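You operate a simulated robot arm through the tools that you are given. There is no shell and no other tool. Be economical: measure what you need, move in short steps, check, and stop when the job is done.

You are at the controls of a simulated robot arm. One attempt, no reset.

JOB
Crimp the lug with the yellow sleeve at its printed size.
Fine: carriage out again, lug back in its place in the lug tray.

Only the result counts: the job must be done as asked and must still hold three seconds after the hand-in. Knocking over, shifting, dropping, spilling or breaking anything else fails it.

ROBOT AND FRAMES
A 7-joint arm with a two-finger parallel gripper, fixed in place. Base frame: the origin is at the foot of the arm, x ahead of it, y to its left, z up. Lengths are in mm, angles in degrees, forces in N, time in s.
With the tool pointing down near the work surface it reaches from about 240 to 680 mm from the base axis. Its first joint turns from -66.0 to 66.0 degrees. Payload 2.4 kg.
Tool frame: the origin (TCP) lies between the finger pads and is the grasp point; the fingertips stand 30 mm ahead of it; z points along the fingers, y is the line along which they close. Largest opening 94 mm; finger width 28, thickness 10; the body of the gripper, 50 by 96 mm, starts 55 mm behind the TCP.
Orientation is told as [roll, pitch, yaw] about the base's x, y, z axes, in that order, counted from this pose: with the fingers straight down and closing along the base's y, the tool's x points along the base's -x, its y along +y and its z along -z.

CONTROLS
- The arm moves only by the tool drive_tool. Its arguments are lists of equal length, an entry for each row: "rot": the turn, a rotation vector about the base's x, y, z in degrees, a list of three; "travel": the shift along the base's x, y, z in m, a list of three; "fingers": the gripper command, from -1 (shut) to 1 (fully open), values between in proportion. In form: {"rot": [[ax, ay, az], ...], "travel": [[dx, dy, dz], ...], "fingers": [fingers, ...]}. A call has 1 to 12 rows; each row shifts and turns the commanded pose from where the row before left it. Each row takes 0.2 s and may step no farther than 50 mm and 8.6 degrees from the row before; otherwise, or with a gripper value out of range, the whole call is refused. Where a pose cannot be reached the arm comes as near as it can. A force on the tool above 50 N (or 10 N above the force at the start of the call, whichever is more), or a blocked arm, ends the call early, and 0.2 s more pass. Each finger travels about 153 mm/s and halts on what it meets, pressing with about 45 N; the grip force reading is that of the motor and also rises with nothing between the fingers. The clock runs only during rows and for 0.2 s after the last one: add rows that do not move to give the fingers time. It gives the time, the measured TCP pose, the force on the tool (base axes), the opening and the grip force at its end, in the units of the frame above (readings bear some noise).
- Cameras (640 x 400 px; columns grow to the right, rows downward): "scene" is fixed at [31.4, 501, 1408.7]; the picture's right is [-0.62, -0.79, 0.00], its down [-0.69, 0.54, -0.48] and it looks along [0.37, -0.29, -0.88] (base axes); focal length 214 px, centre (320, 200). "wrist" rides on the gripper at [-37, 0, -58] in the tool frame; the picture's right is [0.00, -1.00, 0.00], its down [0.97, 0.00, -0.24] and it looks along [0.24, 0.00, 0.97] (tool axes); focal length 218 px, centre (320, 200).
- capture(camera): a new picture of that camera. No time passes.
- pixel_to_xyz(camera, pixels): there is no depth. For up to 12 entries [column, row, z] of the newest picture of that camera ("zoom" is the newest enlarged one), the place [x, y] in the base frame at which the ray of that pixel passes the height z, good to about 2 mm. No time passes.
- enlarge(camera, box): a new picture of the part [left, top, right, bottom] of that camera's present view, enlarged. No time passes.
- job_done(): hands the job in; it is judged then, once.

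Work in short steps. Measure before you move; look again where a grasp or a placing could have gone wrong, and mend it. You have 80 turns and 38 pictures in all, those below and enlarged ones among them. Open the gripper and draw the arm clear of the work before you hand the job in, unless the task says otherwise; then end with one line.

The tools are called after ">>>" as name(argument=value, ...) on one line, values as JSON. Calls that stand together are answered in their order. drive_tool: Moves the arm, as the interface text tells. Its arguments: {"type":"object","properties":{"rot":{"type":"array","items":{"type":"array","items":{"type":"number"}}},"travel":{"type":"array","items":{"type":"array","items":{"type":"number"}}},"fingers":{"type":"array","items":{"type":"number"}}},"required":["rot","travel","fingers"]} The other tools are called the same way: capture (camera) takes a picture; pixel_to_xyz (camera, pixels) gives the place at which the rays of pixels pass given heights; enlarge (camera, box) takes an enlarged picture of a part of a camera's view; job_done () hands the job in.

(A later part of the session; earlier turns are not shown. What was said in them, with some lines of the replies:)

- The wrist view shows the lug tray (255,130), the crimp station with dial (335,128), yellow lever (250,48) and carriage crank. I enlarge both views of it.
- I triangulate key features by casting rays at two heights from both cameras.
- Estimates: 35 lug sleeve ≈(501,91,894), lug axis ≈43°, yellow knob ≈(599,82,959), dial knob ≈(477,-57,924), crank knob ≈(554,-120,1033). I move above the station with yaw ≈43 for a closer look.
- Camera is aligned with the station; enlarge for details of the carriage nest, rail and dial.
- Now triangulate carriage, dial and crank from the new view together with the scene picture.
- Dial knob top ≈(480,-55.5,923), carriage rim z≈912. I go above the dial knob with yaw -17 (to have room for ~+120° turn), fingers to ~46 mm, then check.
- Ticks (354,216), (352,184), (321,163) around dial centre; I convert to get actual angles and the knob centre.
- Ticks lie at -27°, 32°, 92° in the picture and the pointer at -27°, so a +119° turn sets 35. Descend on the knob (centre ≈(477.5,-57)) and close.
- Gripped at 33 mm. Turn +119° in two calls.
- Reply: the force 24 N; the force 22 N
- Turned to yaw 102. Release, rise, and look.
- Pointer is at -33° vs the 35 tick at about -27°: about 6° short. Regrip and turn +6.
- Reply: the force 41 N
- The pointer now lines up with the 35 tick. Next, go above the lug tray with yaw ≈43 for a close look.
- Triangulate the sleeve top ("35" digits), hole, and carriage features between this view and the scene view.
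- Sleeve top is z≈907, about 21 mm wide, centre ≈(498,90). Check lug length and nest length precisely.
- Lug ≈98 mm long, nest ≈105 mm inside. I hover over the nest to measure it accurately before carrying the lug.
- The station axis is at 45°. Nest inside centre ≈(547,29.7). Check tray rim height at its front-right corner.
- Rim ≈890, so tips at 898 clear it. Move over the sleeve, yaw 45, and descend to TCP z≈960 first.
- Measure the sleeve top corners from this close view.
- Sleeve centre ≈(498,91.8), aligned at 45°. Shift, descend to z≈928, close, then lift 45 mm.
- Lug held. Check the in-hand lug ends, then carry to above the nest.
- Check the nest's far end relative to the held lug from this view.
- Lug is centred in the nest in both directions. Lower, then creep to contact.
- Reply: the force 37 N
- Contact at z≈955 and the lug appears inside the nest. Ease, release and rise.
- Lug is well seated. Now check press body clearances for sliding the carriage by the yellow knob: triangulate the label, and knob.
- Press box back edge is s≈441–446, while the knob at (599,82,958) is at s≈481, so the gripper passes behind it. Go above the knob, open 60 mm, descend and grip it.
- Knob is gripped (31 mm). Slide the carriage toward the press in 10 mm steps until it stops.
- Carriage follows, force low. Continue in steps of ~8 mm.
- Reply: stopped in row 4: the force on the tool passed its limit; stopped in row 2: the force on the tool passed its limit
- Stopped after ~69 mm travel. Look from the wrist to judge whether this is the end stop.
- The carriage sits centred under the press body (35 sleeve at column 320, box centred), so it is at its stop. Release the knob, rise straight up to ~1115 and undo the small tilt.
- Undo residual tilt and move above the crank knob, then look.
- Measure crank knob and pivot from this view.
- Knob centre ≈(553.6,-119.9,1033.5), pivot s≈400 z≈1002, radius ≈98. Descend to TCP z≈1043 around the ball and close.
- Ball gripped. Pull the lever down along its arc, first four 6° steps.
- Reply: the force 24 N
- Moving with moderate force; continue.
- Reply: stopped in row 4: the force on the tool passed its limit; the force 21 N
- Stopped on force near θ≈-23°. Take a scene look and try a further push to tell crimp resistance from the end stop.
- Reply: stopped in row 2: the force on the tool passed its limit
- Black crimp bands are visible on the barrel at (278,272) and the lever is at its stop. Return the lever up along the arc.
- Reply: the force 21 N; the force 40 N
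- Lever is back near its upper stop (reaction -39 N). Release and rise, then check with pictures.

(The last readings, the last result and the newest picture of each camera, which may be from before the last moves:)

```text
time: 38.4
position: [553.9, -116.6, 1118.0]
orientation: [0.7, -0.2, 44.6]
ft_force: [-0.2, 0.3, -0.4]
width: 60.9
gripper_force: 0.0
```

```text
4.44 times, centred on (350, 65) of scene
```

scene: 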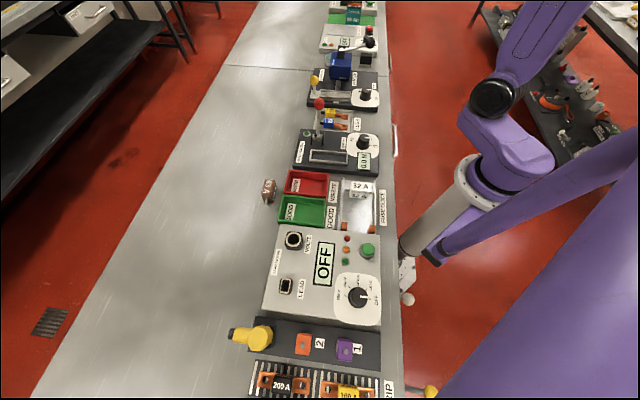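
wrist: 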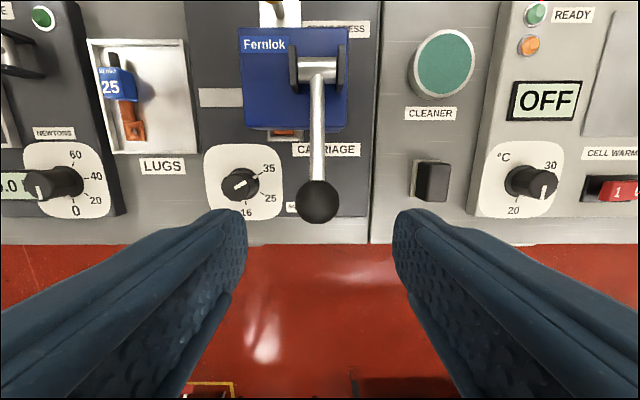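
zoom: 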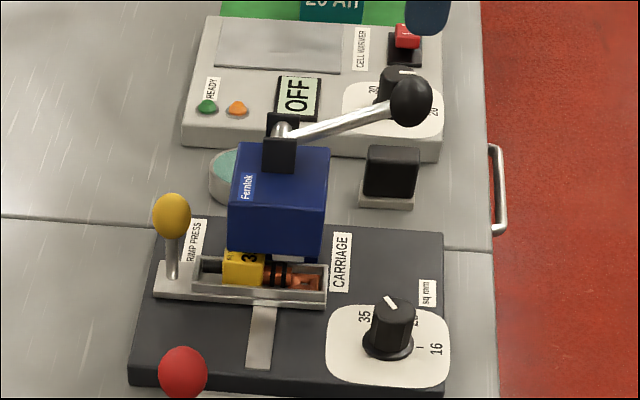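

Lever is up and the crimp bands remain on the barrel. Go back over the yellow knob (649,32.5), descend and grip it.

>>> drive_tool(rot=[[-0.6, -0.35, 0.3], [0, 0, 0], [0, 0, 0], [0, 0, 0], [0, 0, 0], [0, 0, 0], [0, 0, 0], [0, 0, 0], [0, 0, 0]], travel=[[0.024, 0.0375, 0], [0.024, 0.0375, 0], [0.024, 0.0375, 0], [0.0235, 0.0365, 0], [0, 0, 0], [0, 0, -0.04], [0, 0, -0.04], [0, 0, -0.04], [0, 0, -0.038]], fingers=[0.3, 0.3, 0.3, 0.3, 0.3, 0.3, 0.3, 0.3, 0.3])

>>> drive_tool(rot=[[0, 0, 0], [0, 0, 0], [0, 0, 0]], travel=[[0, 0, 0], [0, 0, 0], [0, 0, 0]], fingers=[-1, -1, -1])

```text
time: 40.4
position: [653.7, 31.6, 960.6]
orientation: [0.1, 0.0, 45.0]
ft_force: [0.8, 0.3, 0.2]
width: 61.1
gripper_force: 0.0
```

```text
time: 41.2
position: [648.5, 35.4, 959.0]
orientation: [0.5, 0.4, 45.1]
ft_force: [-27.0, 10.6, 0.0]
width: 32.0
gripper_force: 44.6
```

Knob gripped. Slide the carriage back out.

>>> drive_tool(rot=[[0, 0, 0], [0, 0, 0], [0, 0, 0], [0, 0, 0], [0, 0, 0], [0, 0, 0], [0, 0, 0], [0, 0, 0]], travel=[[-0.0073, 0.007, 0], [-0.0073, 0.007, 0], [-0.0073, 0.007, 0], [-0.0073, 0.007, 0], [-0.0073, 0.007, 0], [-0.0073, 0.007, 0], [-0.0073, 0.007, 0], [0, 0, 0]], fingers=[-1, -1, -1, -1, -1, -1, -1, -1])

```text
time: 43.0
position: [598.0, 82.8, 961.1]
orientation: [-0.1, -0.4, 45.0]
ft_force: [21.2, 21.8, -18.7]
width: 31.3
gripper_force: 44.9
```

At about its original place. Nudge a few mm more to confirm the out stop.

>>> drive_tool(rot=[[0, 0, 0], [0, 0, 0], [0, 0, 0], [0, 0, 0]], travel=[[-0.0005, 0.002, 0], [-0.001, 0.0015, 0], [-0.0015, 0.0015, 0], [0, 0, 0]], fingers=[-1, -1, -1, -1])

```text
time: 44.0
position: [598.3, 82.1, 960.6]
orientation: [-0.3, -0.5, 44.8]
ft_force: [30.3, 9.1, -16.1]
width: 31.2
gripper_force: 44.6
```

Carriage is against its out stop. Release, rise, move over the nest and look.

>>> drive_tool(rot=[[0, 0, 0], [0, 0, 0], [0, 0, 0], [-0.14, 0.57, 0], [0, 0, 0], [0, 0, 0], [0, 0, 0]], travel=[[0, 0, 0], [0, 0, 0], [0, 0, 0.04], [0, 0, 0.035], [-0.021, -0.021, 0], [-0.021, -0.021, -0.01], [0, 0, 0]], fingers=[0.3, 0.3, 0.3, 0.3, -0.15, -0.15, -0.15])

>>> capture(camera="wrist")

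```text
time: 45.6
position: [553.3, 43.5, 1026.6]
orientation: [0.5, 0.6, 45.0]
ft_force: [-0.4, -0.9, 0.3]
width: 40.0
gripper_force: 0.1
```

```text
5 pictures are left
```

wrist: 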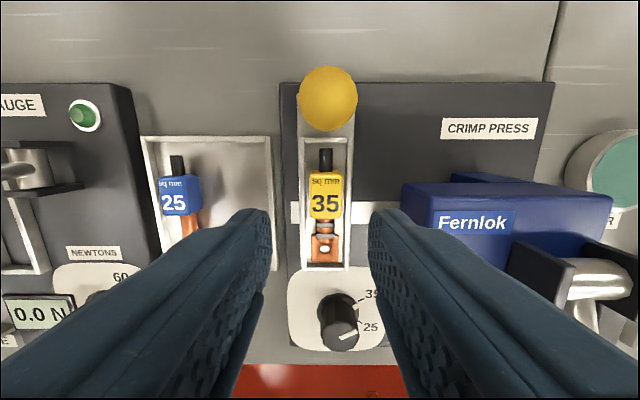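

Measure the sleeve and lug ends in the nest.

>>> pixel_to_xyz(camera="wrist", pixels=[[310, 173, 931], [342, 173, 931], [311, 218, 931], [342, 218, 931], [326, 150, 921], [326, 262, 908], [297, 140, 912], [353, 138, 912]])

```text
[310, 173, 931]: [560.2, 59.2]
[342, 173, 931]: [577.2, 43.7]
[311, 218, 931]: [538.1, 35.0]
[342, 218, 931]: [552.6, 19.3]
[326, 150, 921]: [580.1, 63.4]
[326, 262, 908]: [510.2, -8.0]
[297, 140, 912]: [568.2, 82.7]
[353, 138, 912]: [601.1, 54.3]
```

Sleeve centre ≈(557,39.3), same as placed. Level the tool, descend to z≈955 and grip, then lift.

>>> drive_tool(rot=[[0.07, -0.78, 0], [0, 0, 0], [0, 0, 0], [0, 0, 0], [0, 0, 0], [0, 0, 0], [0, 0, 0], [0, 0, 0]], travel=[[0.0035, -0.004, 0], [0, 0, -0.03], [0, 0, -0.025], [0, 0, -0.0165], [0, 0, 0], [0, 0, 0], [0, 0, 0], [0, 0, 0]], fingers=[-0.15, -0.15, -0.15, -0.15, -0.15, -1, -1, -1])

>>> drive_tool(rot=[[0, 0, 0], [0, 0, 0], [0, 0, 0], [0, 0, 0]], travel=[[0, 0, 0.008], [0, 0, 0.01], [0, 0, 0.012], [0, 0, 0]], fingers=[-1, -1, -1, -1])

>>> capture(camera="wrist")

```text
time: 47.4
position: [556.8, 37.8, 953.2]
orientation: [-0.1, -0.1, 44.9]
ft_force: [0.2, -0.1, 0.5]
width: 23.2
gripper_force: 45.0
```

```text
time: 48.4
position: [557.1, 38.2, 983.3]
orientation: [-0.1, -0.2, 44.9]
ft_force: [1.0, -0.5, -1.4]
width: 23.1
gripper_force: 45.1
```

```text
4 pictures are left
```

wrist: 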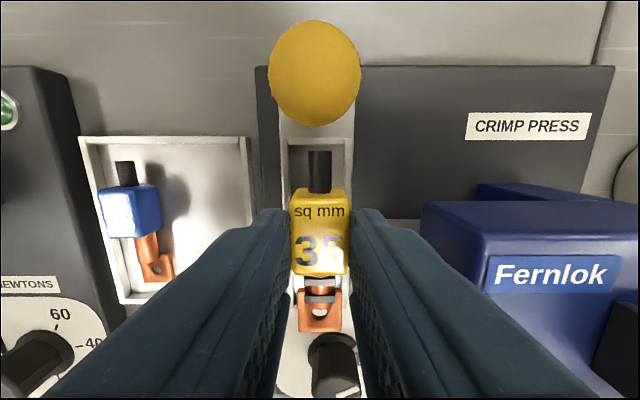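

Lug held as before. Carry back over its tray place (496.3,89.7) and lower to near z≈936.

>>> drive_tool(rot=[[0, 0, 0], [0, 0, 0], [0, 0, 0], [0, 0, 0], [0, 0, 0], [0, 0, 0]], travel=[[-0.0203, 0.0172, 0], [-0.0203, 0.0172, 0], [-0.0202, 0.0171, 0], [0, 0, 0], [0, 0, -0.025], [0, 0, -0.02]], fingers=[-1, -1, -1, -1, -1, -1])

>>> drive_tool(rot=[[0, 0, 0], [0, 0, 0], [0, 0, 0]], travel=[[0, 0, -0.003], [0, 0, -0.002], [0, 0, 0]], fingers=[-1, -1, -1])

```text
time: 49.8
position: [496.2, 88.9, 937.7]
orientation: [-0.2, -0.1, 44.9]
ft_force: [0.8, -0.8, -0.9]
width: 23.0
gripper_force: 45.0
```

```text
time: 50.6
position: [496.1, 90.3, 933.6]
orientation: [-0.2, -0.2, 44.9]
ft_force: [-0.1, -0.2, -0.5]
width: 23.1
gripper_force: 44.8
```

No contact yet; creep on.

>>> drive_tool(rot=[[0, 0, 0], [0, 0, 0]], travel=[[0, 0, -0.0025], [0, 0, 0]], fingers=[-1, -1])

```text
time: 51.2
position: [494.8, 89.0, 931.7]
orientation: [-0.1, -0.1, 44.9]
ft_force: [-0.5, 0.6, -1.0]
width: 22.9
gripper_force: 44.7
```

>>> drive_tool(rot=[[0, 0, 0], [0, 0, 0], [0, 0, 0]], travel=[[0, 0, -0.0015], [0, 0, -0.0015], [0, 0, 0]], fingers=[-1, -1, -1])

```text
time: 52.0
position: [496.2, 90.6, 927.8]
orientation: [-0.2, -0.1, 44.9]
ft_force: [-0.9, 0.3, 2.0]
width: 22.7
gripper_force: 45.1
```

Slight contact (2 N). Release, rise clear, and look.

>>> drive_tool(rot=[[0, 0, 0], [0, 0, 0], [0, 0, 0], [0, 0, 0], [0, 0, 0], [0, 0, 0], [0, 0, 0]], travel=[[0, 0, 0], [0, 0, 0], [0, 0, 0.03], [0, 0, 0.04], [0, 0, 0.045], [0, 0, 0.045], [0, 0, 0]], fingers=[-0.15, -0.15, -0.15, -0.15, -0.15, -0.15, -0.15])

>>> capture(camera="wrist")

```text
time: 53.6
position: [496.0, 90.7, 1088.8]
orientation: [0.0, -0.1, 45.0]
ft_force: [0.8, 0.2, -0.5]
width: 39.9
gripper_force: 0.0
```

```text
3 pictures are left
```

wrist: 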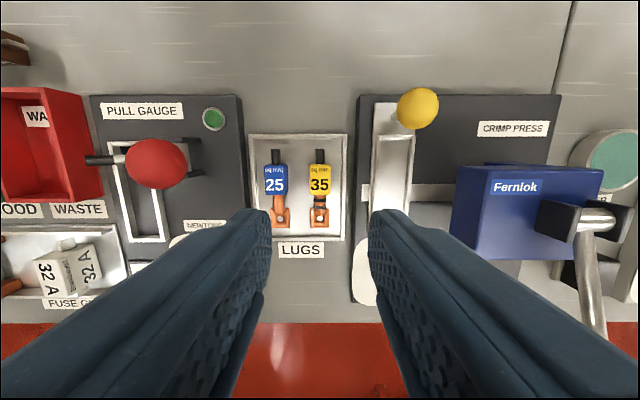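

Lug is back beside the 25 lug, carriage out. One enlarged check of the crimp.

>>> enlarge(camera="wrist", box=[240, 120, 420, 250])

```text
3.08 times, centred on (330, 185) of wrist
```

zoom: 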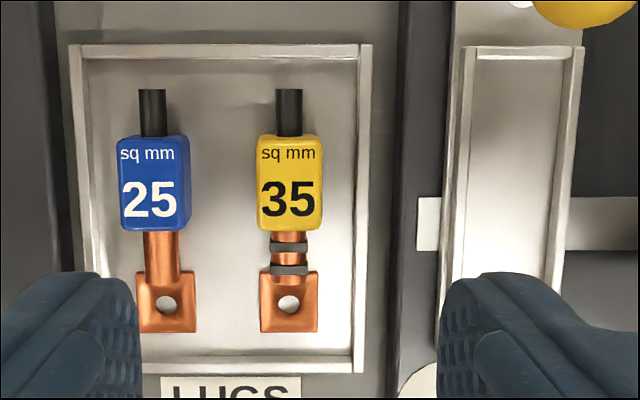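

The 35 lug shows two crimp rings and lies level with the 25 lug in the tray. Draw the arm clear with the gripper open.

>>> drive_tool(rot=[[0, 0, 0], [0, 0, 0], [0, 0, 0], [0, 0, 0], [0, 0, 0]], travel=[[-0.02, -0.03, 0.04], [-0.02, -0.03, 0.04], [-0.02, -0.03, 0.04], [-0.02, -0.03, 0.04], [0, 0, 0]], fingers=[1, 1, 1, 1, 1])

>>> job_done()

```text
refused: row 1 steps farther than a row can; nothing moved
```

```text
The job is handed in.
```

The yellow-sleeved lug was crimped with the dial set to 35, its printed size. It is back in its tray place with two crimp rings showing on the barrel, and the carriage is out. The final move to draw the arm clear was refused for too large a step, so I handed the job in with the gripper about 160 mm above the tray, empty and opened to 40 mm.
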